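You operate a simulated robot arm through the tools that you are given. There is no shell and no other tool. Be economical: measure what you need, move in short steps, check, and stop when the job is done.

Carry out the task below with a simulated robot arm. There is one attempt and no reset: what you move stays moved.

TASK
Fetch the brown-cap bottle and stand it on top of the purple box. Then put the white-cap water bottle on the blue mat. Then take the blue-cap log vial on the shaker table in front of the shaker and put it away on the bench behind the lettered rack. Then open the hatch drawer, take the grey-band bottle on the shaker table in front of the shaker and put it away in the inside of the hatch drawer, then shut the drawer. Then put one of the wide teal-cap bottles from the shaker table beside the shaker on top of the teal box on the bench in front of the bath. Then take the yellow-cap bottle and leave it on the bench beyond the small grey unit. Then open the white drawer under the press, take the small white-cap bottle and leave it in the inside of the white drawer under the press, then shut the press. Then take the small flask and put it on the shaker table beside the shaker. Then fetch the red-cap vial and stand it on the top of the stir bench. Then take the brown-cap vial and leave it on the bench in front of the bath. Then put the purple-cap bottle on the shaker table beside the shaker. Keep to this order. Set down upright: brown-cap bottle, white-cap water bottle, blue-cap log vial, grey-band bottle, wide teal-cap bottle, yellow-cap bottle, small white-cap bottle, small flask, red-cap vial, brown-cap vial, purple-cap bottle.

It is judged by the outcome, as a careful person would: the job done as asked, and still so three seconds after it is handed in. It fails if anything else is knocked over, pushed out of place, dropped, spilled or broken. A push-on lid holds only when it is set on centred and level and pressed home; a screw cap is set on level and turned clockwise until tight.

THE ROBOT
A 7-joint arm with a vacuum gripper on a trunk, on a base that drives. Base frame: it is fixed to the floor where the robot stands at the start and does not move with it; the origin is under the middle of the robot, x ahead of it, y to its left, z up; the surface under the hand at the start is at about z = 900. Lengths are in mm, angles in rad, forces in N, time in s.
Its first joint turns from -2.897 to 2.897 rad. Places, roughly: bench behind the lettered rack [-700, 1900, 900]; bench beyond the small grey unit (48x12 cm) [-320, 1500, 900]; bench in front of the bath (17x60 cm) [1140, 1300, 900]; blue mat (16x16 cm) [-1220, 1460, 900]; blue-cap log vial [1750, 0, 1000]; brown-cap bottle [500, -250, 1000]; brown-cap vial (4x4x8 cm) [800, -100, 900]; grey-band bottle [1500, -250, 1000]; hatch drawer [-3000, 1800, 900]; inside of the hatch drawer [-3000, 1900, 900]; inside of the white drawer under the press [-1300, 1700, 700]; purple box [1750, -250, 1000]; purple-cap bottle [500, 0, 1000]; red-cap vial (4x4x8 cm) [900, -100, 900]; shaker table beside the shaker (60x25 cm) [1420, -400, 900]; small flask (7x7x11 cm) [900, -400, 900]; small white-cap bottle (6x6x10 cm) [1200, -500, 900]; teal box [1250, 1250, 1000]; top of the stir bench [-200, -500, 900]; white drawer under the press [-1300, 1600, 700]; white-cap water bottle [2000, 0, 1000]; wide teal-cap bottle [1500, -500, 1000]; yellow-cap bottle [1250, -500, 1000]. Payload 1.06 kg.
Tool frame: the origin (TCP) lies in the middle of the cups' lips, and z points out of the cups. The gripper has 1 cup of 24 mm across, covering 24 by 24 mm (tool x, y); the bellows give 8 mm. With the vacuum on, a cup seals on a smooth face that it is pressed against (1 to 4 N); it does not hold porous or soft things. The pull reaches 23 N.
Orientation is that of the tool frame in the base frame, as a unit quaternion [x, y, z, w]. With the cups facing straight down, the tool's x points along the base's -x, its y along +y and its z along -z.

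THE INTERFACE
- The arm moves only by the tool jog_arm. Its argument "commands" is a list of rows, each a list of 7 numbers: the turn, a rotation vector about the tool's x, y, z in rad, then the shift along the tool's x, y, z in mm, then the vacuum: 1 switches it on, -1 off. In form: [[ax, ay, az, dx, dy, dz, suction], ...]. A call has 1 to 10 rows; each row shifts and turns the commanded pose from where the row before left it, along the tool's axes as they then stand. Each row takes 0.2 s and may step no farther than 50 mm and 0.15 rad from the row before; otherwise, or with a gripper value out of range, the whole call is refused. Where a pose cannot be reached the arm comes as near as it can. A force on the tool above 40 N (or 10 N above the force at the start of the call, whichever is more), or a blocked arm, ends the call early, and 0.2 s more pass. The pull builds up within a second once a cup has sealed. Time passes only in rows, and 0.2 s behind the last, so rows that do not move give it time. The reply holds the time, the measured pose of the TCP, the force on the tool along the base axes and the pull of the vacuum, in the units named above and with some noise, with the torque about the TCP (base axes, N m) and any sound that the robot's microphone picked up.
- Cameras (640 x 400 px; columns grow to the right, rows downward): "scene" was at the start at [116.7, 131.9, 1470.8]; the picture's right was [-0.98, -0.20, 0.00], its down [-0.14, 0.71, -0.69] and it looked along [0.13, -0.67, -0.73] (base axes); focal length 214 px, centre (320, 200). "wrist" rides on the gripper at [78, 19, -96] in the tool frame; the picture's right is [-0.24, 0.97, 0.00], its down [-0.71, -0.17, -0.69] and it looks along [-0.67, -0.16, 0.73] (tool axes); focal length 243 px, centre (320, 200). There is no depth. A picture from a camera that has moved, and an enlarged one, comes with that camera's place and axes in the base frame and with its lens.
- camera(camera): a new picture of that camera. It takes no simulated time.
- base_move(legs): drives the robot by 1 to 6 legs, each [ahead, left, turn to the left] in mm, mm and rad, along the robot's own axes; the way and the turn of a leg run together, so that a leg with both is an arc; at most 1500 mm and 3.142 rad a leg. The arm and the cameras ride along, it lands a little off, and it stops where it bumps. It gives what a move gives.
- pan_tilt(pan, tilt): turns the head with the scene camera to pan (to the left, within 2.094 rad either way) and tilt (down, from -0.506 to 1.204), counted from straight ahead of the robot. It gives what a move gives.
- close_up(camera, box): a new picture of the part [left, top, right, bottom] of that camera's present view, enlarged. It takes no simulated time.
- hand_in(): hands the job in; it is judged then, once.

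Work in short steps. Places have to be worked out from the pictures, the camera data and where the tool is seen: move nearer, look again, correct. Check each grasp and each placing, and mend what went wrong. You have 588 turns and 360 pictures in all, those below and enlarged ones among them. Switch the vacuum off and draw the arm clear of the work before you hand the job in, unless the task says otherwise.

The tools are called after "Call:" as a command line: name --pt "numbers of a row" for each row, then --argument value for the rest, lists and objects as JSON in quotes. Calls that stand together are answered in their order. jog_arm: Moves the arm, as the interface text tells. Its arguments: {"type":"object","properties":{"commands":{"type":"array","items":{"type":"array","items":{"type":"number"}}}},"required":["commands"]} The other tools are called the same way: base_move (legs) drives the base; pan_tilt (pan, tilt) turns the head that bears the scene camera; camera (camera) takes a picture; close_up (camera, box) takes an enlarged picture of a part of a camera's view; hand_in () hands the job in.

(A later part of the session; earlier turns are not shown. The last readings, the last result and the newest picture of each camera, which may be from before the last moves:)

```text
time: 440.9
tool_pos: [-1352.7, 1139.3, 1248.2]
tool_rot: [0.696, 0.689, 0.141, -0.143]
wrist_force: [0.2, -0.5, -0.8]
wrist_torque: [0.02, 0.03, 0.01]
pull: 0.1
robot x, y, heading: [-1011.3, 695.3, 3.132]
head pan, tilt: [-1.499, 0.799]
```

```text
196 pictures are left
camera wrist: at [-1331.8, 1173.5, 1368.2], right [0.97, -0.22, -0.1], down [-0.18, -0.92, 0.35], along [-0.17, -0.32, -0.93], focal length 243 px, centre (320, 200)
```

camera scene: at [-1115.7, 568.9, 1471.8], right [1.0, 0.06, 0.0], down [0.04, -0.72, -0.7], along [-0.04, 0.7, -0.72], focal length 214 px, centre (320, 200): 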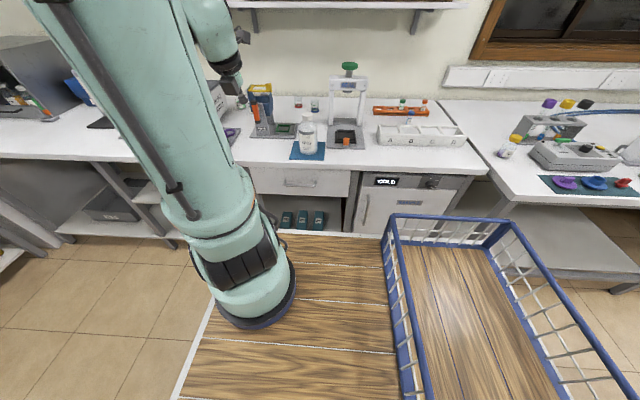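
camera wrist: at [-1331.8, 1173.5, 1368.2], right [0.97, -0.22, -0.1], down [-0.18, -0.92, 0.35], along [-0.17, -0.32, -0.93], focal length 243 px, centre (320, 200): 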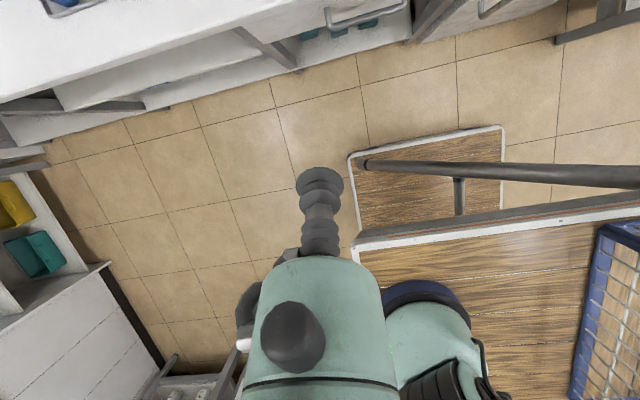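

The camera would end up over the bench edge in this yaw. I untilt, yaw the tool +π/2 (camera to the side), and look.

Call:
jog_arm --pt "0 -0.133 0 0 0 0 -1" --pt "0 -0.133 0 0 0 0 -1" --pt "0 -0.133 0 0 0 0 -1" --pt "0 0 0.15 0 0 0 -1" --pt "0 0 0.15 0 0 0 -1" --pt "0 0 0.15 0 0 0 -1" --pt "0 0 0.15 0 0 0 -1" --pt "0 0 0.15 0 0 0 -1" --pt "0 0 0.15 0 0 0 -1" --pt "0 0 0.15 0 0 0 -1"

Call:
jog_arm --pt "0 0 0.15 0 0 0 -1" --pt "0 0 0.15 0 0 0 -1" --pt "0 0 0.15 0 0 0 -1" --pt "0 0 0.07 0 0 0 -1" --pt "0 0 0 42 0 0 -1" --pt "0 0 0 42 0 0 -1"

Call:
camera --camera "scene"

Call:
camera --camera "wrist"

```text
time: 443.1
tool_pos: [-1353.5, 1140.7, 1248.5]
tool_rot: [0.967, 0.254, -0.002, -0.005]
wrist_force: [0.5, 0.3, -0.8]
wrist_torque: [0.0, -0.03, -0.01]
pull: 0.1
robot x, y, heading: [-1008.5, 699.0, 3.122]
head pan, tilt: [-1.499, 0.799]
```

```text
time: 444.5
tool_pos: [-1269.2, 1138.1, 1248.2]
tool_rot: [1.0, -0.002, -0.003, -0.005]
wrist_force: [-0.8, 0.1, 0.4]
wrist_torque: [-0.04, -0.01, 0.0]
pull: 0.1
robot x, y, heading: [-1007.2, 697.1, 3.129]
head pan, tilt: [-1.499, 0.799]
```

```text
195 pictures are left
camera scene: at [-1116.0, 568.9, 1471.8], right [1.0, 0.06, 0.0], down [0.04, -0.72, -0.7], along [-0.04, 0.7, -0.72], focal length 214 px, centre (320, 200)
```

scene: 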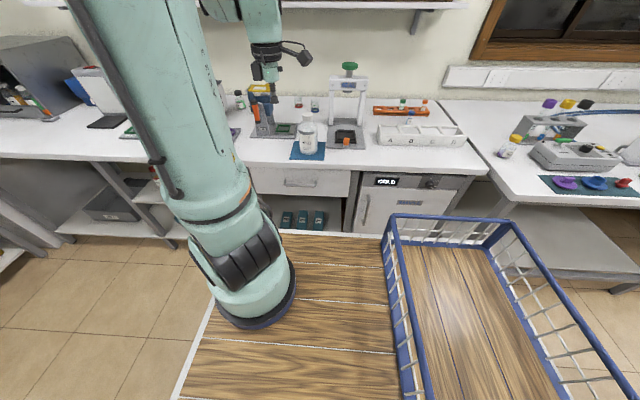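

```text
194 pictures are left
camera wrist: at [-1189.4, 1117.6, 1343.8], right [-0.24, -0.97, -0.01], down [-0.7, 0.17, 0.69], along [-0.67, 0.17, -0.72], focal length 243 px, centre (320, 200)
```

wrist: 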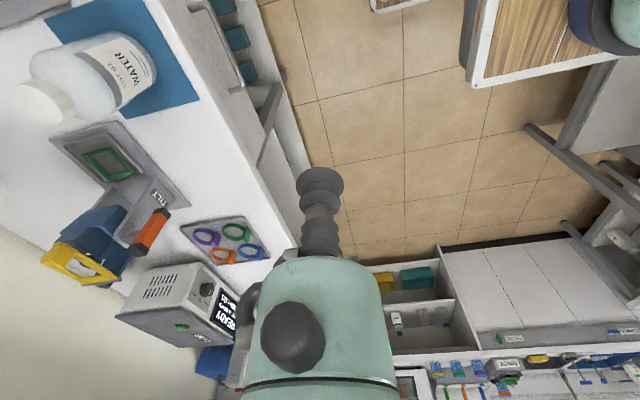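

I approach the handle from above, in front of the bench edge, for a close look.

Call:
jog_arm --pt "0 0 0 0 -40 0 -1" --pt "0 0 0 0 -40 0 -1" --pt "0 0 0 0 -40 20 -1" --pt "0 0 0 0 0 45 -1" --pt "0 0 0 0 0 45 -1" --pt "0 0 0 0 0 45 -1" --pt "0 0 0 0 0 45 -1" --pt "0 0 0 0 0 45 -1"

Call:
camera --camera "wrist"

Call:
camera --camera "scene"

```text
time: 446.3
tool_pos: [-1270.0, 1261.4, 1003.9]
tool_rot: [1.0, -0.003, -0.003, -0.004]
wrist_force: [-0.2, 1.3, -0.1]
wrist_torque: [0.01, 0.0, 0.0]
pull: 0.1
robot x, y, heading: [-1010.8, 696.9, 3.127]
head pan, tilt: [-1.499, 0.799]
```

```text
193 pictures are left
camera wrist: at [-1190.0, 1240.9, 1100.3], right [-0.24, -0.97, -0.01], down [-0.7, 0.17, 0.69], along [-0.67, 0.17, -0.72], focal length 243 px, centre (320, 200)
```

wrist: 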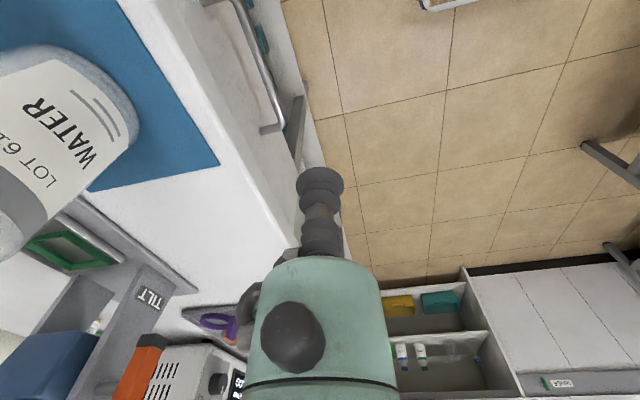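

```text
192 pictures are left
camera scene: at [-1115.6, 568.6, 1471.8], right [1.0, 0.06, 0.0], down [0.04, -0.72, -0.7], along [-0.04, 0.7, -0.72], focal length 214 px, centre (320, 200)
```

scene: 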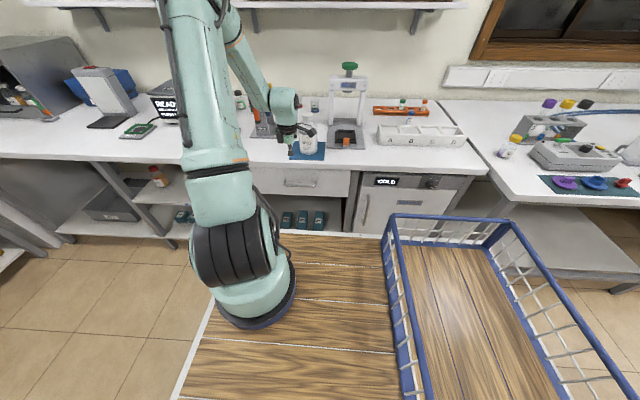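

Close-up of the handle from the wrist camera.

Call:
close_up --camera "wrist" --box '[180, 0, 340, 170]'

```text
2.35 times, centred on (260, 85) of wrist
camera zoom: at [-1190.0, 1240.9, 1100.3], right [-0.24, -0.97, -0.01], down [-0.7, 0.17, 0.69], along [-0.67, 0.17, -0.72], focal length 571 px, centre (461, 471)
```

zoom: 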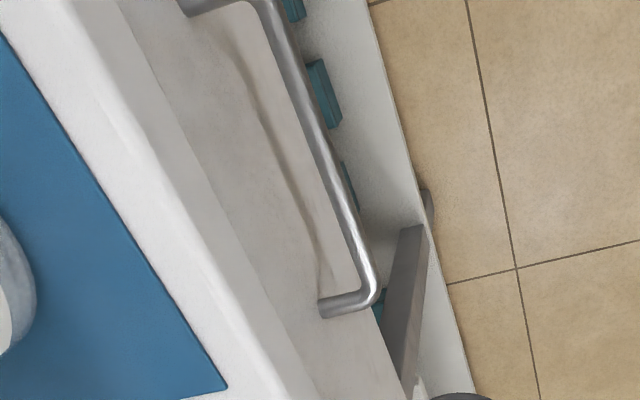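

The handle bar (y≈1335, z≈774) lies under the bench overhang with the face at y≈1367; hooking would be tight. I first try the horizontal-suction way from a farther stance: strafe 135 mm away, lower, and tilt.

Call:
base_move --legs '[[0, 135, 0.01]]'

Call:
jog_arm --pt "0 0 0 0 -40 0 -1" --pt "0 0 0 0 -40 0 -1" --pt "0 0 0 0 0 40 -1" --pt "0 0 0 0 0 40 -1" --pt "0.15 0 0 0 0 0 -1" --pt "0.15 0 0 0 0 0 -1" --pt "0.15 0 0 0 0 0 -1" --pt "0.15 0 0 0 0 0 -1" --pt "0.15 0 0 0 0 0 -1"

Call:
camera --camera "scene"

```text
time: 447.6
tool_pos: [-1278.2, 1124.0, 1005.3]
tool_rot: [1.0, 0.003, -0.003, -0.004]
wrist_force: [-0.4, -0.1, -0.3]
wrist_torque: [-0.02, 0.0, -0.03]
pull: 0.1
robot x, y, heading: [-1009.9, 565.6, 3.141]
head pan, tilt: [-1.499, 0.799]
```

```text
time: 449.6
tool_pos: [-1277.9, 1205.8, 924.6]
tool_rot: [0.929, 0.002, -0.003, -0.37]
wrist_force: [0.6, 0.0, 0.5]
wrist_torque: [0.01, 0.0, 0.01]
pull: 0.0
robot x, y, heading: [-1011.2, 565.8, 3.141]
head pan, tilt: [-1.499, 0.799]
```

```text
190 pictures are left
camera scene: at [-1115.1, 434.2, 1471.9], right [1.0, 0.07, 0.0], down [0.05, -0.72, -0.7], along [-0.05, 0.7, -0.72], focal length 214 px, centre (320, 200)
```

scene: 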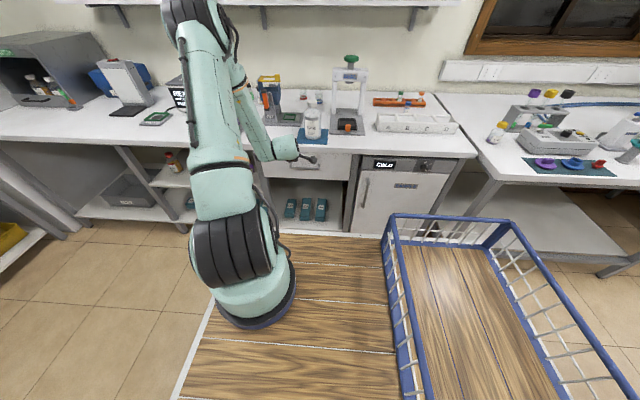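

Tilting works here (0.76 rad). I continue to horizontal.

Call:
jog_arm --pt "0.15 0 0 0 0 0 -1" --pt "0.15 0 0 0 0 0 -1" --pt "0.15 0 0 0 0 0 -1" --pt "0.15 0 0 0 0 0 -1" --pt "0.15 0 0 0 0 0 -1" --pt "0.065 0 0 0 0 0 -1"

Call:
camera --camera "scene"

Call:
camera --camera "wrist"

```text
time: 451.0
tool_pos: [-1278.3, 1205.7, 925.3]
tool_rot: [-0.706, 0.0, 0.004, 0.708]
wrist_force: [1.1, -0.4, -0.4]
wrist_torque: [0.01, -0.02, 0.02]
pull: 0.1
robot x, y, heading: [-1009.4, 562.5, 3.144]
head pan, tilt: [-1.499, 0.799]
```

```text
189 pictures are left
camera scene: at [-1115.2, 434.1, 1471.8], right [1.0, 0.07, 0.0], down [0.05, -0.72, -0.7], along [-0.05, 0.7, -0.72], focal length 214 px, centre (320, 200)
```

scene: 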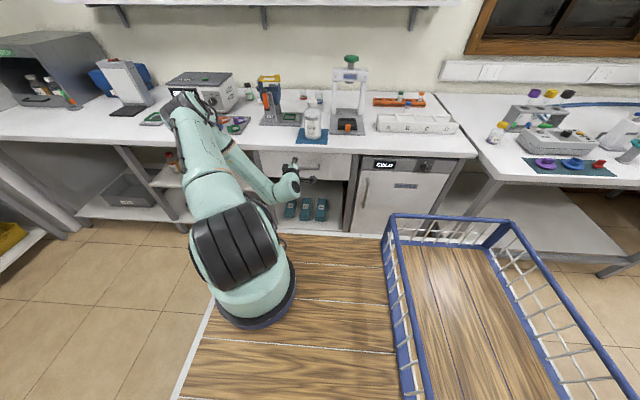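

```text
188 pictures are left
camera wrist: at [-1198.3, 1110.0, 906.6], right [-0.24, 0.0, -0.97], down [-0.7, -0.69, 0.17], along [-0.67, 0.72, 0.17], focal length 243 px, centre (320, 200)
```

wrist: 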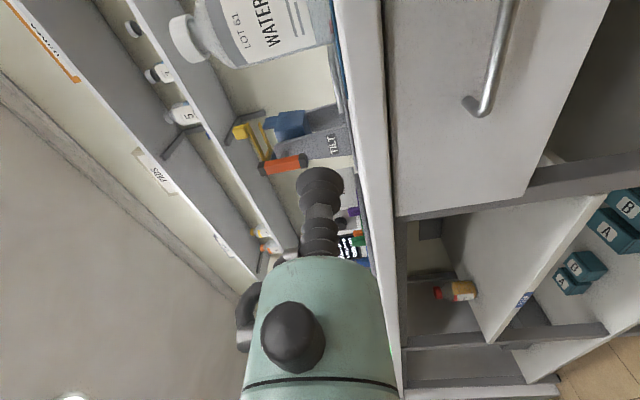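

Tool is horizontal, pointing +y. I lower to z≈818 (above the handle, on the face) and advance to ~40 mm short of it.

Call:
jog_arm --pt "0 0 0 3 36 0 -1" --pt "0 0 0 3 36 0 -1" --pt "0 0 0 3 35 0 -1" --pt "0 0 0 0 0 40 -1" --pt "0 0 0 0 0 40 -1" --pt "0 0 0 0 0 30 -1"

Call:
camera --camera "wrist"

Call:
camera --camera "scene"

```text
time: 452.4
tool_pos: [-1271.7, 1317.7, 818.7]
tool_rot: [-0.706, -0.001, 0.004, 0.708]
wrist_force: [-0.4, -0.6, -1.0]
wrist_torque: [0.01, 0.02, 0.0]
pull: 0.0
robot x, y, heading: [-1011.5, 565.6, 3.135]
head pan, tilt: [-1.499, 0.799]
```

```text
187 pictures are left
camera wrist: at [-1191.7, 1221.7, 800.2], right [-0.24, 0.0, -0.97], down [-0.7, -0.69, 0.17], along [-0.67, 0.72, 0.17], focal length 243 px, centre (320, 200)
```

wrist: 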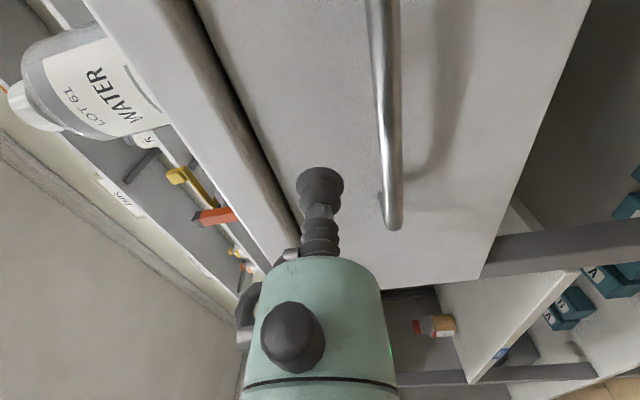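

```text
186 pictures are left
camera scene: at [-1115.3, 434.1, 1471.8], right [1.0, 0.07, 0.0], down [0.05, -0.72, -0.7], along [-0.05, 0.7, -0.72], focal length 214 px, centre (320, 200)
```

scene: 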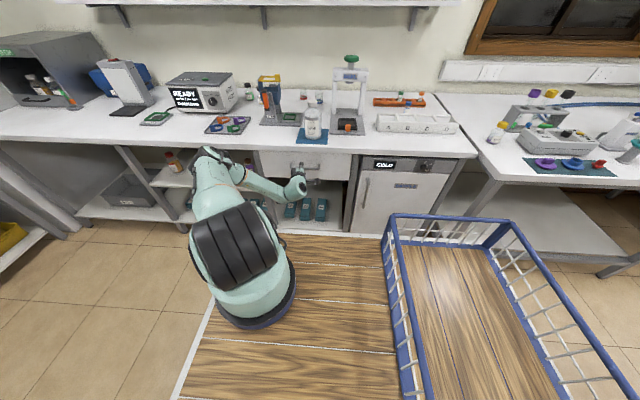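

The cup faces the drawer just above the bar. I advance with vacuum on.

Call:
jog_arm --pt "0 0 0 0 0 25 -1" --pt "0 0 0 0 0 8 1" --pt "0 0 0 0 0 5 1" --pt "0 0 0 0 0 4 1"

```text
time: 453.4
tool_pos: [-1271.8, 1359.4, 817.8]
tool_rot: [-0.707, -0.001, 0.004, 0.708]
wrist_force: [-0.4, -0.4, -0.8]
wrist_torque: [-0.01, -0.01, 0.02]
pull: 0.0
robot x, y, heading: [-1008.6, 564.3, 3.14]
head pan, tilt: [-1.499, 0.799]
```

Call:
jog_arm --pt "0 0 0 0 0 4 1" --pt "0 0 0 0 0 4 1" --pt "0 0 0 0 0 3 1"

```text
time: 454.2
tool_pos: [-1271.8, 1367.8, 818.8]
tool_rot: [-0.707, -0.001, 0.004, 0.708]
wrist_force: [-4.7, -13.8, 6.1]
wrist_torque: [-0.04, 0.07, -0.12]
pull: 22.9
robot x, y, heading: [-1012.1, 561.9, 3.142]
head pan, tilt: [-1.499, 0.799]
```

Sealed on the face (y≈1368). I pull gently with the arm.

Call:
jog_arm --pt "0 0 0 0 0 -3 1" --pt "0 0 0 0 0 -4 1" --pt "0 0 0 0 0 -6 1" --pt "0 0 0 0 0 -8 1" --pt "0 0 0 0 0 -8 1" --pt "0 0 0 0 0 -8 1"

Call:
camera --camera "wrist"

```text
time: 455.6
tool_pos: [-1271.4, 1331.4, 817.3]
tool_rot: [0.707, 0.001, -0.004, -0.707]
wrist_force: [-6.4, 1.2, 7.3]
wrist_torque: [-0.04, -0.01, -0.08]
pull: 23.1
robot x, y, heading: [-1009.1, 561.4, 3.142]
head pan, tilt: [-1.499, 0.799]
```

```text
185 pictures are left
camera wrist: at [-1190.8, 1236.4, 799.3], right [-0.24, 0.0, -0.97], down [-0.7, -0.69, 0.17], along [-0.67, 0.72, 0.17], focal length 243 px, centre (320, 200)
```

wrist: 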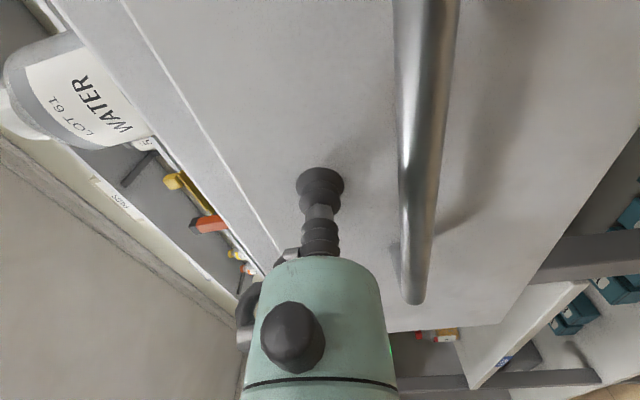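

The drawer slides out with the cup. I pull further with the arm, then strafe the base away ~100 mm.

Call:
jog_arm --pt "0 0 0 0 0 -8 1" --pt "0 0 0 0 0 -8 1" --pt "0 0 0 0 0 -8 1" --pt "0 0 0 0 0 -8 1" --pt "0 0 0 0 0 -8 1" --pt "0 0 0 0 0 -8 1"

Call:
base_move --legs '[[0, 60, 0], [0, 50, 0]]'

Call:
camera --camera "scene"

```text
time: 457.0
tool_pos: [-1271.7, 1282.0, 817.8]
tool_rot: [-0.707, -0.001, 0.004, 0.707]
wrist_force: [-9.5, 1.0, 5.0]
wrist_torque: [-0.02, -0.08, -0.11]
pull: 23.0
robot x, y, heading: [-1010.1, 564.7, 3.141]
head pan, tilt: [-1.499, 0.799]
```

```text
time: 458.5
tool_pos: [-1270.4, 1170.7, 817.6]
tool_rot: [-0.707, 0.0, 0.004, 0.707]
wrist_force: [4.5, -0.2, -1.8]
wrist_torque: [-0.06, -0.02, -0.06]
pull: 22.5
robot x, y, heading: [-1008.3, 453.4, 3.142]
head pan, tilt: [-1.499, 0.799]
```

```text
184 pictures are left
camera scene: at [-1115.1, 322.8, 1471.9], right [1.0, 0.07, 0.0], down [0.05, -0.72, -0.7], along [-0.05, 0.7, -0.72], focal length 214 px, centre (320, 200)
```

scene: 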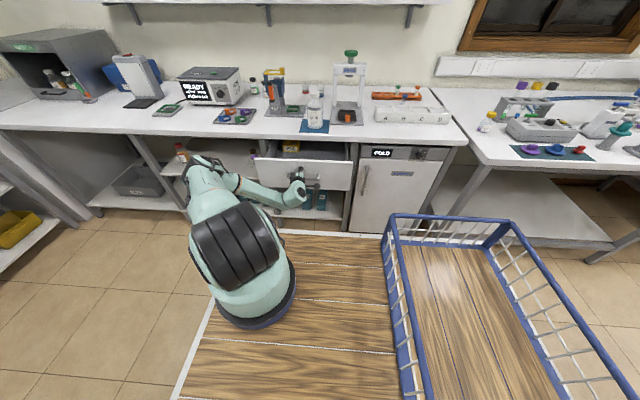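

The drawer is open ~197 mm. I release the cup, back off, rise and straighten the tool.

Call:
jog_arm --pt "0 0 0 0 0 0 -1" --pt "0 0 0 0 0 0 -1" --pt "0 0 0 0 0 0 -1" --pt "0 0 0 0 0 -15 -1" --pt "0 0 0 0 0 -30 -1" --pt "0 0 0 0 -40 0 -1" --pt "0 0 0 0 -45 0 -1" --pt "0 0 0 0 -45 0 -1" --pt "0 0 0 0 -45 0 -1"

Call:
jog_arm --pt "-0.15 0 0 0 0 0 -1" --pt "-0.15 0 0 0 0 0 -1" --pt "-0.15 0 0 0 0 0 -1" --pt "-0.15 0 0 0 0 0 -1" --pt "-0.15 0 0 0 0 0 -1" --pt "-0.15 0 0 0 0 0 -1" --pt "-0.15 0 0 0 0 0 -1" --pt "-0.15 0 0 0 0 0 -1" --pt "-0.15 0 0 0 0 0 -1" --pt "-0.15 0 0 0 0 0 -1"

Call:
jog_arm --pt "-0.065 0 0 0 0 0 -1" --pt "0 0 0 0 0 -45 -1" --pt "0 0 0 0 0 -45 -1" --pt "0 0 0 0 0 -45 -1" --pt "0 0 0 0 0 -45 -1" --pt "0 0 0 0 0 -45 -1"

Call:
camera --camera "scene"

Call:
camera --camera "wrist"

```text
time: 460.5
tool_pos: [-1268.3, 1125.6, 993.1]
tool_rot: [0.708, 0.0, -0.005, -0.706]
wrist_force: [-0.4, 0.0, 0.4]
wrist_torque: [-0.05, 0.01, -0.01]
pull: 0.1
robot x, y, heading: [-1008.3, 451.5, 3.139]
head pan, tilt: [-1.499, 0.799]
```

```text
time: 462.7
tool_pos: [-1267.7, 1126.4, 993.5]
tool_rot: [0.999, 0.003, -0.002, -0.036]
wrist_force: [-0.9, -0.4, 0.3]
wrist_torque: [-0.03, 0.01, 0.0]
pull: 0.0
robot x, y, heading: [-1012.5, 453.2, 3.137]
head pan, tilt: [-1.499, 0.799]
```

```text
time: 464.1
tool_pos: [-1268.1, 1124.9, 1218.1]
tool_rot: [1.0, 0.003, -0.002, -0.004]
wrist_force: [-0.4, -0.3, -0.1]
wrist_torque: [0.0, 0.0, 0.03]
pull: 0.1
robot x, y, heading: [-1009.5, 450.5, 3.143]
head pan, tilt: [-1.499, 0.799]
```

```text
183 pictures are left
camera scene: at [-1115.4, 323.0, 1471.9], right [1.0, 0.07, 0.0], down [0.05, -0.72, -0.7], along [-0.05, 0.7, -0.72], focal length 214 px, centre (320, 200)
```

scene: 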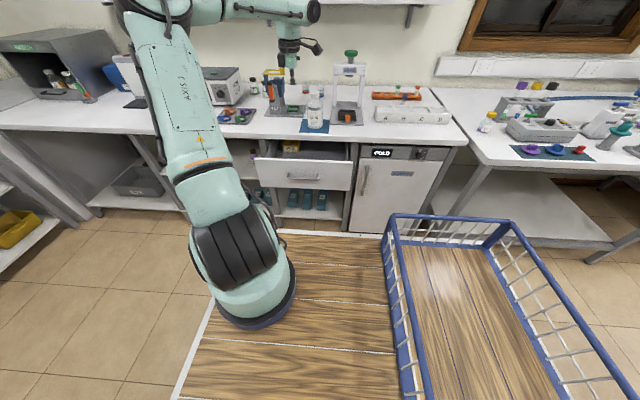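

```text
182 pictures are left
camera wrist: at [-1187.9, 1106.1, 1313.8], right [-0.23, -0.97, -0.01], down [-0.71, 0.16, 0.69], along [-0.67, 0.16, -0.72], focal length 243 px, centre (320, 200)
```

wrist: 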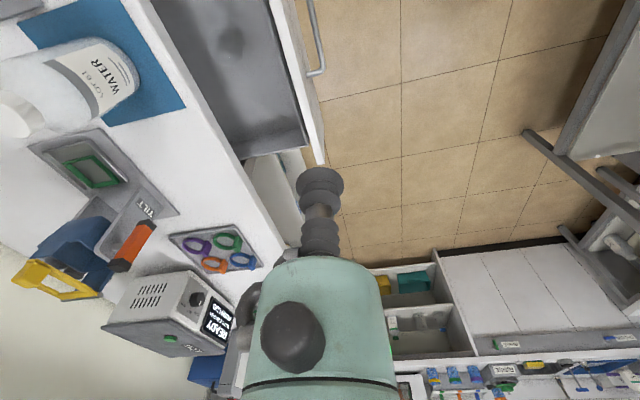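

Drawer open with an empty grey area visible. Now fetch the small white-cap bottle. I swing the arm back to the robot's front first.

Call:
jog_arm --pt "0 0 0 -44 11 0 -1" --pt "0 0 0 -44 11 0 -1" --pt "0 0 0 -44 11 0 -1" --pt "0 0 0 -44 11 0 -1" --pt "0 0 0 -44 11 0 -1" --pt "0 0 0 -44 11 0 -1" --pt "0 0 0 -43 12 0 -1"

Call:
jog_arm --pt "0 0 0 -29 30 0 -1" --pt "0 0 0 -29 30 0 -1" --pt "0 0 0 -29 30 0 -1" --pt "0 0 0 -29 30 0 -1" --pt "0 0 0 -28 30 0 -1" --pt "0 0 0 -28 30 0 -1" --pt "0 0 0 -28 30 0 -1"

Call:
jog_arm --pt "0 0 0 -10 46 0 -1" --pt "0 0 0 -10 46 0 -1" --pt "0 0 0 -10 46 0 -1" --pt "0 0 0 -10 46 0 -1" --pt "0 0 0 -10 46 0 -1" --pt "0 0 0 0 46 0 -1"

Call:
base_move --legs '[[0, -150, 0], [-1450, 0, 0], [-750, 0, 0]]'

```text
time: 465.7
tool_pos: [-1574.9, 1042.8, 1217.5]
tool_rot: [1.0, 0.003, -0.003, -0.003]
wrist_force: [0.8, 0.5, 0.7]
wrist_torque: [-0.05, 0.03, 0.0]
pull: 0.1
robot x, y, heading: [-1010.7, 448.7, 3.141]
head pan, tilt: [-1.499, 0.799]
```

```text
time: 467.3
tool_pos: [-1772.3, 833.5, 1217.8]
tool_rot: [1.0, 0.003, -0.003, -0.004]
wrist_force: [0.7, 0.0, -0.4]
wrist_torque: [-0.02, 0.01, 0.02]
pull: 0.0
robot x, y, heading: [-1005.1, 451.0, 3.137]
head pan, tilt: [-1.499, 0.799]
```

```text
time: 468.7
tool_pos: [-1821.1, 554.5, 1217.6]
tool_rot: [1.0, 0.002, -0.002, -0.003]
wrist_force: [0.1, 0.7, -0.1]
wrist_torque: [-0.04, 0.01, -0.01]
pull: 0.1
robot x, y, heading: [-1007.4, 450.6, 3.143]
head pan, tilt: [-1.499, 0.799]
```

```text
time: 480.5
tool_pos: [364.6, 714.5, 1217.6]
tool_rot: [1.0, 0.013, -0.003, -0.004]
wrist_force: [-0.4, -0.4, -0.5]
wrist_torque: [0.02, 0.02, -0.04]
pull: 0.1
robot x, y, heading: [1175.0, 624.0, -3.125]
head pan, tilt: [-1.499, 0.799]
```

Now turn to face the bench and look.

Call:
base_move --legs '[[0, 0, 1.554]]'

Call:
pan_tilt --pan 0.0 --tilt 0.7

Call:
camera --camera "scene"

Call:
camera --camera "wrist"

```text
time: 484.7
tool_pos: [1076.9, -184.5, 1218.8]
tool_rot: [0.703, 0.711, -0.004, 0.0]
wrist_force: [0.7, 0.2, -0.5]
wrist_torque: [-0.03, -0.04, -0.03]
pull: 0.1
robot x, y, heading: [1176.7, 622.5, -1.567]
head pan, tilt: [-1.499, 0.799]
```

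```text
time: 486.3
tool_pos: [1076.6, -185.9, 1218.8]
tool_rot: [0.704, 0.71, -0.005, -0.001]
wrist_force: [-0.2, 0.4, 0.2]
wrist_torque: [0.0, 0.0, 0.0]
pull: 0.1
robot x, y, heading: [1174.1, 626.1, -1.57]
head pan, tilt: [0.0, 0.7]
```

```text
181 pictures are left
camera scene: at [1388.8, 441.9, 1480.1], right [-1.0, 0.0, 0.0], down [0.0, 0.64, -0.76], along [0.0, -0.76, -0.64], focal length 214 px, centre (320, 200)
```

scene: 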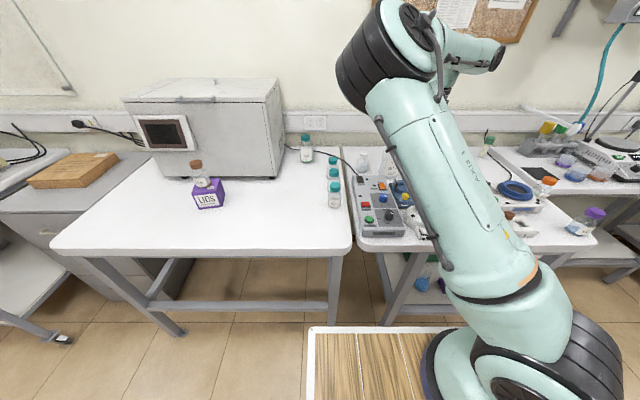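

```text
180 pictures are left
camera wrist: at [1097.2, -106.9, 1314.3], right [0.97, -0.23, -0.01], down [-0.16, -0.71, 0.69], along [-0.16, -0.67, -0.72], focal length 243 px, centre (320, 200)
```

wrist: 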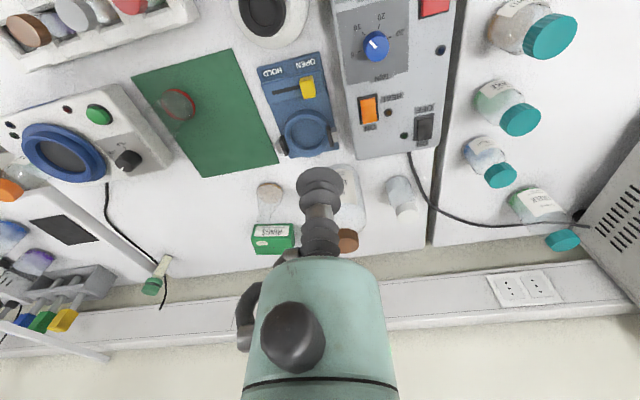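

Small white-cap bottle ≈ (1180,-468, ~996). I drive 185 mm closer and move over it.

Call:
base_move --legs '[[185, 0, 0]]'

Call:
jog_arm --pt "0 0 0 -33 34 0 -1" --pt "0 0 0 -33 34 0 -1" --pt "0 0 0 -32 35 0 -1" --pt "0 0 0 0 0 45 -1" --pt "0 0 0 0 0 45 -1"

Call:
camera --camera "wrist"

Call:
camera --camera "scene"

```text
time: 487.8
tool_pos: [1077.0, -370.7, 1217.7]
tool_rot: [0.704, 0.71, -0.004, 0.0]
wrist_force: [0.2, 0.2, -0.7]
wrist_torque: [0.01, 0.03, 0.0]
pull: 0.0
robot x, y, heading: [1182.1, 440.2, -1.565]
head pan, tilt: [0.0, 0.7]
```

```text
time: 489.0
tool_pos: [1180.8, -468.5, 1128.7]
tool_rot: [0.704, 0.71, -0.005, -0.001]
wrist_force: [-0.6, 0.4, 0.5]
wrist_torque: [-0.01, -0.03, 0.01]
pull: 0.0
robot x, y, heading: [1176.9, 440.7, -1.562]
head pan, tilt: [0.0, 0.7]
```

```text
179 pictures are left
camera wrist: at [1201.2, -389.3, 1224.9], right [0.97, -0.23, -0.01], down [-0.16, -0.71, 0.69], along [-0.16, -0.67, -0.72], focal length 243 px, centre (320, 200)
```

wrist: 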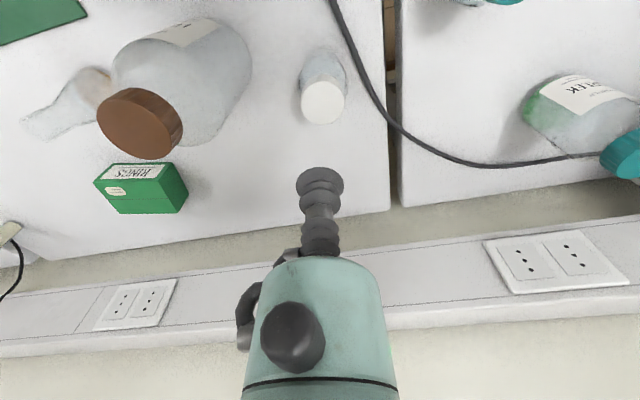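

```text
178 pictures are left
camera scene: at [1389.0, 257.5, 1480.1], right [-1.0, 0.0, 0.0], down [0.0, 0.64, -0.77], along [0.0, -0.77, -0.64], focal length 214 px, centre (320, 200)
```

scene: 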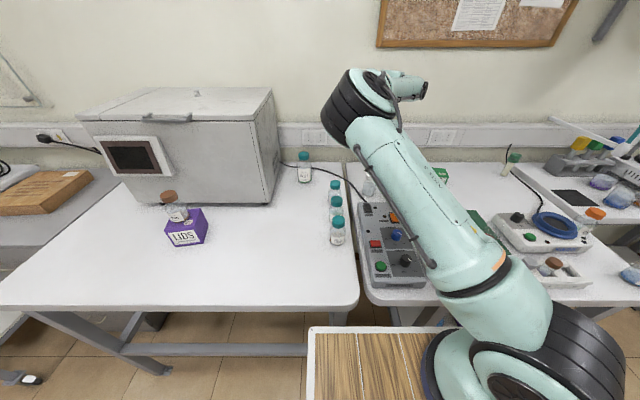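

Cap ≈ (1181,-478) for a 100 mm bottle. I shift 9 mm, descend 70 and re-check.

Call:
jog_arm --pt "0 0 0 -9 0 35 -1" --pt "0 0 0 0 0 35 -1"

Call:
camera --camera "wrist"

```text
time: 489.6
tool_pos: [1180.3, -477.5, 1060.3]
tool_rot: [0.704, 0.71, -0.005, -0.002]
wrist_force: [-0.3, 0.3, -0.5]
wrist_torque: [-0.01, 0.0, -0.01]
pull: 0.0
robot x, y, heading: [1181.7, 440.6, -1.569]
head pan, tilt: [0.0, 0.7]
```

```text
177 pictures are left
camera wrist: at [1200.4, -398.5, 1155.8], right [0.97, -0.23, -0.01], down [-0.16, -0.71, 0.69], along [-0.16, -0.67, -0.72], focal length 243 px, centre (320, 200)
```

wrist: 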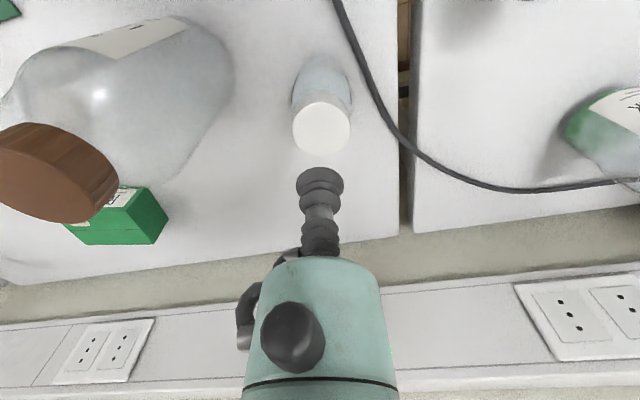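

Aligned; top ≈ 999. I creep down.

Call:
jog_arm --pt "0 0 0 0 0 30 -1" --pt "0 0 0 0 0 19 1" --pt "0 0 0 0 0 4 1" --pt "0 0 0 0 0 4 1"

```text
time: 490.6
tool_pos: [1180.5, -477.4, 1001.2]
tool_rot: [0.705, 0.71, -0.005, 0.0]
wrist_force: [-0.1, 0.7, 0.1]
wrist_torque: [-0.03, 0.0, 0.03]
pull: 23.2
robot x, y, heading: [1180.3, 441.1, -1.57]
head pan, tilt: [0.0, 0.7]
```

Sealed at 1001. I lift and retract.

Call:
jog_arm --pt "0 0 0 0 0 -5 1" --pt "0 0 0 0 0 -25 1" --pt "0 0 0 0 0 -50 1" --pt "0 0 0 0 0 -50 1" --pt "0 0 0 0 0 -50 1" --pt "0 0 0 0 0 -50 1" --pt "0 0 0 45 0 0 1" --pt "0 0 0 45 0 0 1" --pt "0 0 0 45 0 0 1" --pt "0 0 0 45 0 0 1"

Call:
camera --camera "wrist"

```text
time: 492.8
tool_pos: [1178.5, -295.9, 1228.6]
tool_rot: [0.704, 0.71, -0.005, -0.001]
wrist_force: [-0.9, 0.1, -2.7]
wrist_torque: [-0.02, -0.03, -0.01]
pull: 22.9
robot x, y, heading: [1178.5, 442.1, -1.567]
head pan, tilt: [0.0, 0.7]
```

```text
176 pictures are left
camera wrist: at [1198.5, -217.6, 1325.3], right [0.97, -0.23, -0.01], down [-0.16, -0.71, 0.69], along [-0.16, -0.67, -0.72], focal length 243 px, centre (320, 200)
```

wrist: 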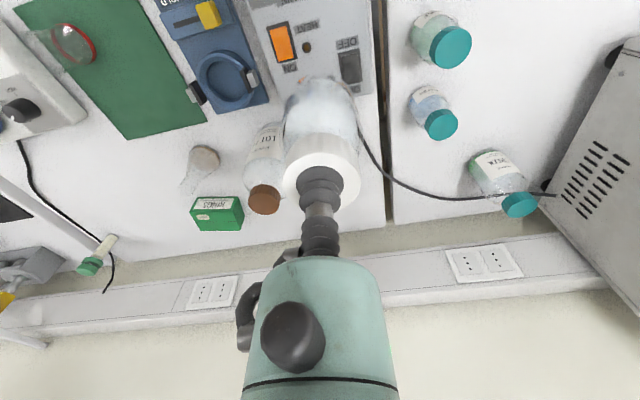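

Held. I drive to the open drawer, standing alongside it as before (heading π).

Call:
base_move --legs '[[-180, 0, 0], [0, 0, -1.574], [1450, 40, 0], [735, 50, 0]]'

Call:
pan_tilt --pan -1.5 --tilt 0.8

Call:
camera --camera "scene"

```text
time: 508.6
tool_pos: [-1772.3, 561.5, 1229.7]
tool_rot: [1.0, -0.005, -0.003, -0.004]
wrist_force: [0.0, 0.2, -2.4]
wrist_torque: [0.01, -0.04, -0.01]
pull: 23.2
robot x, y, heading: [-1035.1, 545.7, 3.125]
head pan, tilt: [0.0, 0.7]
```

```text
time: 510.2
tool_pos: [-1773.2, 560.6, 1229.9]
tool_rot: [1.0, -0.004, -0.003, -0.003]
wrist_force: [-0.5, 0.0, -1.1]
wrist_torque: [-0.03, -0.01, -0.01]
pull: 23.0
robot x, y, heading: [-1033.6, 549.0, 3.123]
head pan, tilt: [-1.499, 0.799]
```

```text
175 pictures are left
camera scene: at [-1141.7, 420.5, 1471.8], right [1.0, 0.06, 0.0], down [0.04, -0.72, -0.7], along [-0.04, 0.7, -0.72], focal length 214 px, centre (320, 200)
```

scene: 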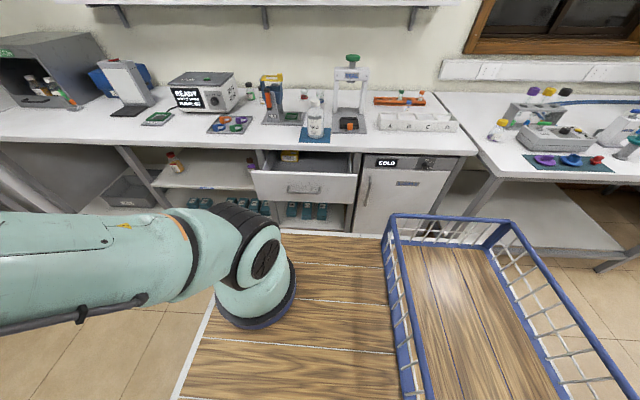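

Call:
close_up --camera "scene" --box '[235, 135, 375, 215]'

```text
4.57 times, centred on (305, 175) of scene
camera zoom: at [-1141.7, 420.5, 1471.8], right [1.0, 0.06, 0.0], down [0.04, -0.72, -0.7], along [-0.04, 0.7, -0.72], focal length 980 px, centre (389, 314)
```

zoom: 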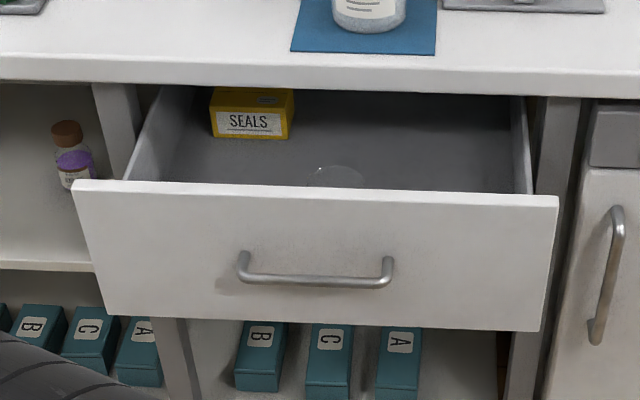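

The drawer holds a SEALS box at the back left and a glass dish near the middle. I swing the arm over for a top view with the wrist camera.

Call:
jog_arm --pt "0 0 0 -1.5 -48 0 1" --pt "0 0 0 -1.5 -48 0 1" --pt "0 0 0 -1.5 -48 0 1" --pt "0 0 0 -1.5 -48 0 1" --pt "0 0 0 16 -40 0 1" --pt "0 0 0 16 -40 0 1" --pt "0 0 0 16 -40 0 1" --pt "0 0 0 16 -40 0 1" --pt "0 0 0 16 -40 0 1"

Call:
jog_arm --pt "0 0 0 30 -30 0 1" --pt "0 0 0 30 -30 0 1" --pt "0 0 0 30 -30 0 1" --pt "0 0 0 30 -30 0 1" --pt "0 0 0 30 -30 0 1" --pt "0 0 0 43 -10 0 1" --pt "0 0 0 43 -10 0 1" --pt "0 0 0 43 -10 0 1" --pt "0 0 0 43 -10 0 1" --pt "0 0 0 43 -10 0 1"

Call:
camera --camera "wrist"

Call:
camera --camera "scene"

```text
time: 512.2
tool_pos: [-1694.3, 952.6, 1233.6]
tool_rot: [1.0, -0.004, -0.002, -0.005]
wrist_force: [0.0, -1.0, -2.1]
wrist_torque: [0.04, -0.02, -0.03]
pull: 23.2
robot x, y, heading: [-1033.0, 549.2, 3.128]
head pan, tilt: [-1.499, 0.799]
```

```text
time: 514.5
tool_pos: [-1327.1, 1152.5, 1233.0]
tool_rot: [1.0, -0.004, -0.003, -0.003]
wrist_force: [-1.5, 0.4, -2.4]
wrist_torque: [0.01, -0.04, 0.01]
pull: 23.0
robot x, y, heading: [-1036.1, 549.7, 3.126]
head pan, tilt: [-1.499, 0.799]
```

```text
173 pictures are left
camera wrist: at [-1247.2, 1131.5, 1328.9], right [-0.24, -0.97, -0.01], down [-0.7, 0.17, 0.69], along [-0.67, 0.17, -0.72], focal length 243 px, centre (320, 200)
```

wrist: 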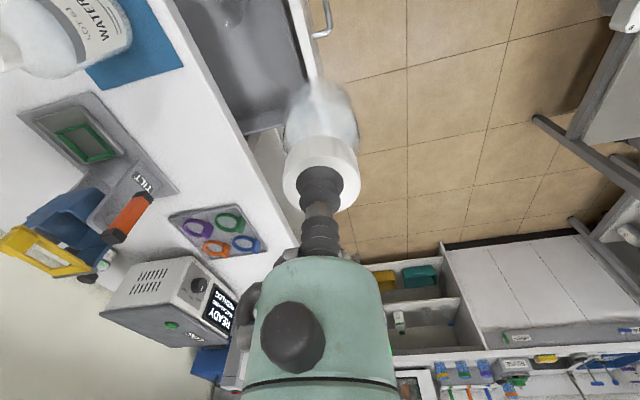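

```text
172 pictures are left
camera scene: at [-1142.0, 420.3, 1471.8], right [1.0, 0.06, 0.0], down [0.04, -0.72, -0.7], along [-0.04, 0.7, -0.72], focal length 214 px, centre (320, 200)
```

scene: 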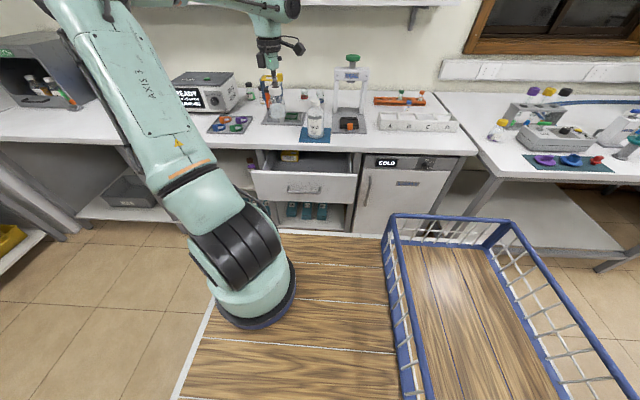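

Call:
close_up --camera "wrist" --box '[170, 0, 350, 140]'

```text
2.86 times, centred on (260, 70) of wrist
camera zoom: at [-1247.2, 1131.5, 1328.9], right [-0.24, -0.97, -0.01], down [-0.7, 0.17, 0.69], along [-0.67, 0.17, -0.72], focal length 693 px, centre (491, 571)
```

zoom: 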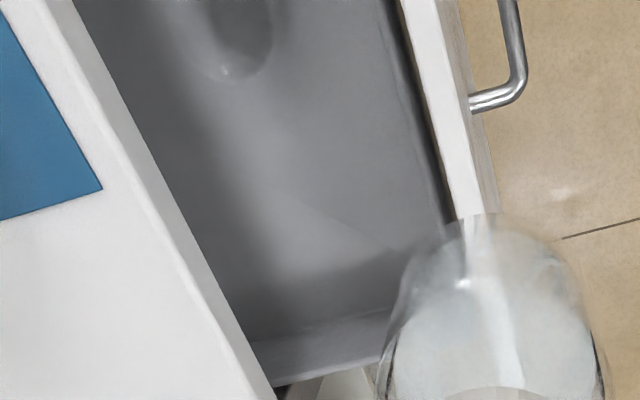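

Free floor is left of the glass: I'll stand the bottle at ≈ (-1400,1255). I move over and lower partway.

Call:
jog_arm --pt "0 0 0 -25 -34 0 1" --pt "0 0 0 -24 -34 0 1" --pt "0 0 0 -24 -35 0 1" --pt "0 0 0 0 0 45 1" --pt "0 0 0 0 0 45 1" --pt "0 0 0 0 0 45 1" --pt "0 0 0 0 0 45 1" --pt "0 0 0 0 0 45 1"

Call:
camera --camera "wrist"

Call:
close_up --camera "scene" --box '[215, 115, 375, 215]'

```text
time: 516.2
tool_pos: [-1399.4, 1254.9, 1008.1]
tool_rot: [1.0, -0.005, -0.002, -0.004]
wrist_force: [0.4, -0.3, -1.3]
wrist_torque: [0.03, 0.04, 0.02]
pull: 22.9
robot x, y, heading: [-1033.1, 547.3, 3.131]
head pan, tilt: [-1.499, 0.799]
```

```text
170 pictures are left
camera wrist: at [-1319.0, 1233.4, 1104.0], right [-0.25, -0.97, -0.01], down [-0.7, 0.17, 0.69], along [-0.67, 0.17, -0.72], focal length 243 px, centre (320, 200)
```

wrist: 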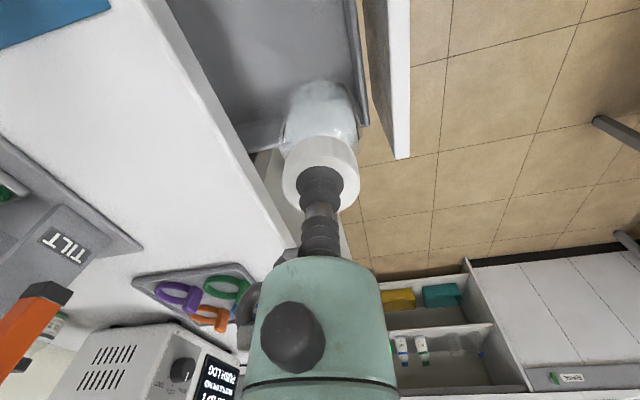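

```text
4.00 times, centred on (295, 165) of scene
camera zoom: at [-1141.4, 420.4, 1471.8], right [1.0, 0.06, 0.0], down [0.04, -0.72, -0.7], along [-0.04, 0.7, -0.72], focal length 858 px, centre (420, 340)
```

zoom: 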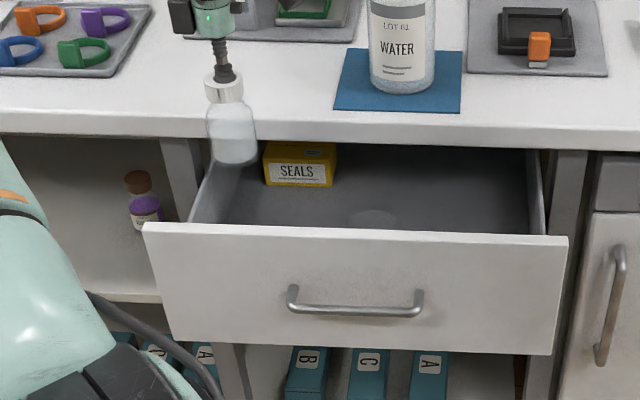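

The drawer's left inner wall is near x≈-1440; I shift 25 mm right for margin and lower further.

Call:
jog_arm --pt "0 0 0 25 0 0 1" --pt "0 0 0 0 0 40 1" --pt "0 0 0 0 0 40 1" --pt "0 0 0 0 0 40 1"

Call:
camera --camera "wrist"

Call:
close_up --camera "scene" --box '[215, 115, 375, 215]'

```text
time: 517.2
tool_pos: [-1377.2, 1253.9, 888.6]
tool_rot: [1.0, -0.004, -0.003, -0.005]
wrist_force: [0.1, 0.0, -1.6]
wrist_torque: [-0.02, 0.01, 0.0]
pull: 22.7
robot x, y, heading: [-1034.4, 546.7, 3.132]
head pan, tilt: [-1.499, 0.799]
```

```text
168 pictures are left
camera wrist: at [-1297.0, 1234.0, 984.0], right [-0.24, -0.97, -0.01], down [-0.7, 0.17, 0.69], along [-0.67, 0.17, -0.72], focal length 243 px, centre (320, 200)
```

wrist: 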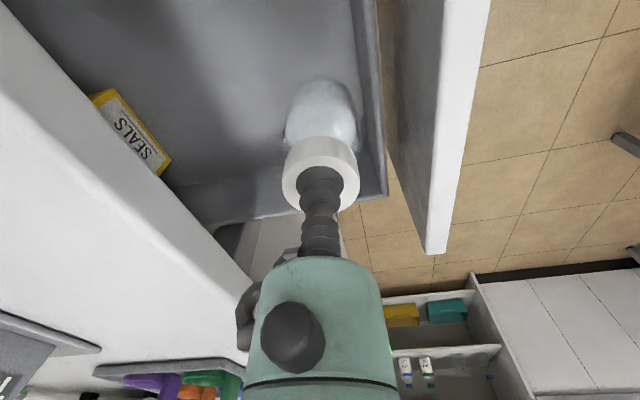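

```text
4.00 times, centred on (295, 165) of scene
camera zoom: at [-1141.5, 420.4, 1471.8], right [1.0, 0.06, 0.0], down [0.04, -0.72, -0.7], along [-0.04, 0.7, -0.72], focal length 858 px, centre (420, 340)
```

zoom: 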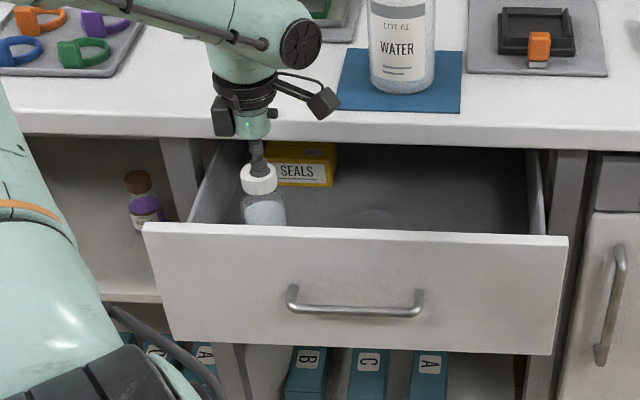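

The drawer box's inner front wall is at y≈1225, so I shift 18 mm further in, then lower on.

Call:
jog_arm --pt "0 0 0 0 -18 0 1" --pt "0 0 0 0 0 30 1" --pt "0 0 0 0 0 20 1"

Call:
camera --camera "wrist"

```text
time: 518.0
tool_pos: [-1377.8, 1272.3, 838.3]
tool_rot: [1.0, -0.006, -0.002, -0.004]
wrist_force: [0.4, 0.9, -1.1]
wrist_torque: [-0.03, 0.01, -0.01]
pull: 22.4
robot x, y, heading: [-1035.6, 548.2, 3.127]
head pan, tilt: [-1.499, 0.799]
```

```text
166 pictures are left
camera wrist: at [-1297.3, 1251.9, 934.3], right [-0.24, -0.97, -0.01], down [-0.7, 0.17, 0.69], along [-0.67, 0.17, -0.72], focal length 243 px, centre (320, 200)
```

wrist: 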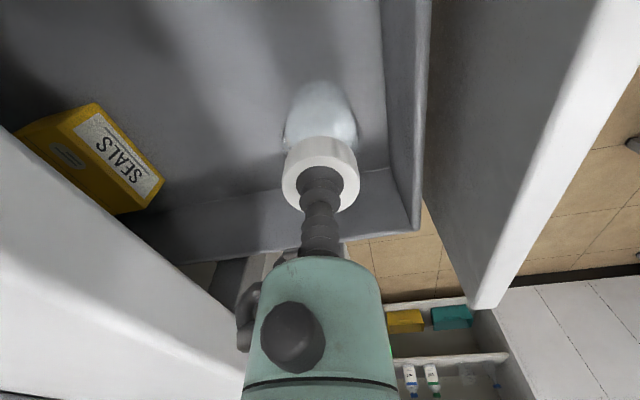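

Good clearance inside. I creep down until contact.

Call:
jog_arm --pt "0 0 0 0 0 8 1" --pt "0 0 0 0 0 6 1" --pt "0 0 0 0 0 4 1" --pt "0 0 0 0 0 4 1"

```text
time: 519.0
tool_pos: [-1377.1, 1273.0, 814.5]
tool_rot: [1.0, -0.005, -0.003, -0.004]
wrist_force: [1.3, 0.2, -1.7]
wrist_torque: [0.01, 0.0, -0.01]
pull: 22.7
robot x, y, heading: [-1035.7, 548.4, 3.126]
head pan, tilt: [-1.499, 0.799]
```

Call:
jog_arm --pt "0 0 0 0 0 4 1" --pt "0 0 0 0 0 4 1" --pt "0 0 0 0 0 3 1"

```text
time: 519.9
tool_pos: [-1376.6, 1272.8, 803.8]
tool_rot: [1.0, -0.004, -0.003, -0.003]
wrist_force: [0.6, -0.9, -2.0]
wrist_torque: [0.04, -0.03, -0.03]
pull: 23.2
robot x, y, heading: [-1032.6, 548.6, 3.128]
head pan, tilt: [-1.499, 0.799]
```

Call:
jog_arm --pt "0 0 0 0 0 4 1" --pt "0 0 0 0 0 3 1" --pt "0 0 0 0 0 3 1"

Call:
camera --camera "wrist"

```text
time: 520.6
tool_pos: [-1376.3, 1273.4, 795.4]
tool_rot: [1.0, -0.005, -0.002, -0.005]
wrist_force: [-3.0, -0.2, 19.4]
wrist_torque: [-0.09, -0.03, 0.01]
pull: 23.2
robot x, y, heading: [-1032.7, 545.5, 3.127]
head pan, tilt: [-1.499, 0.799]
```

```text
165 pictures are left
camera wrist: at [-1296.2, 1252.8, 891.6], right [-0.24, -0.97, -0.01], down [-0.7, 0.17, 0.69], along [-0.67, 0.17, -0.72], focal length 243 px, centre (320, 200)
```

wrist: 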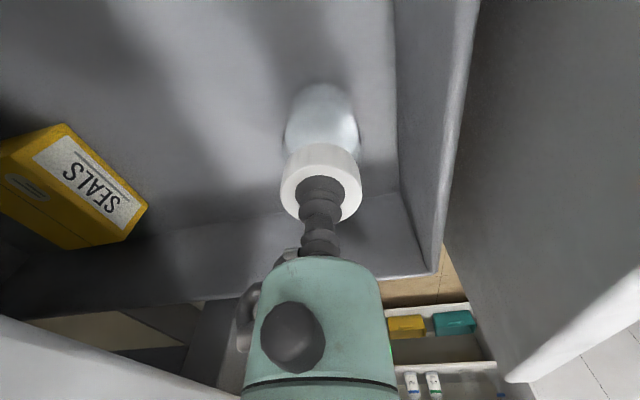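

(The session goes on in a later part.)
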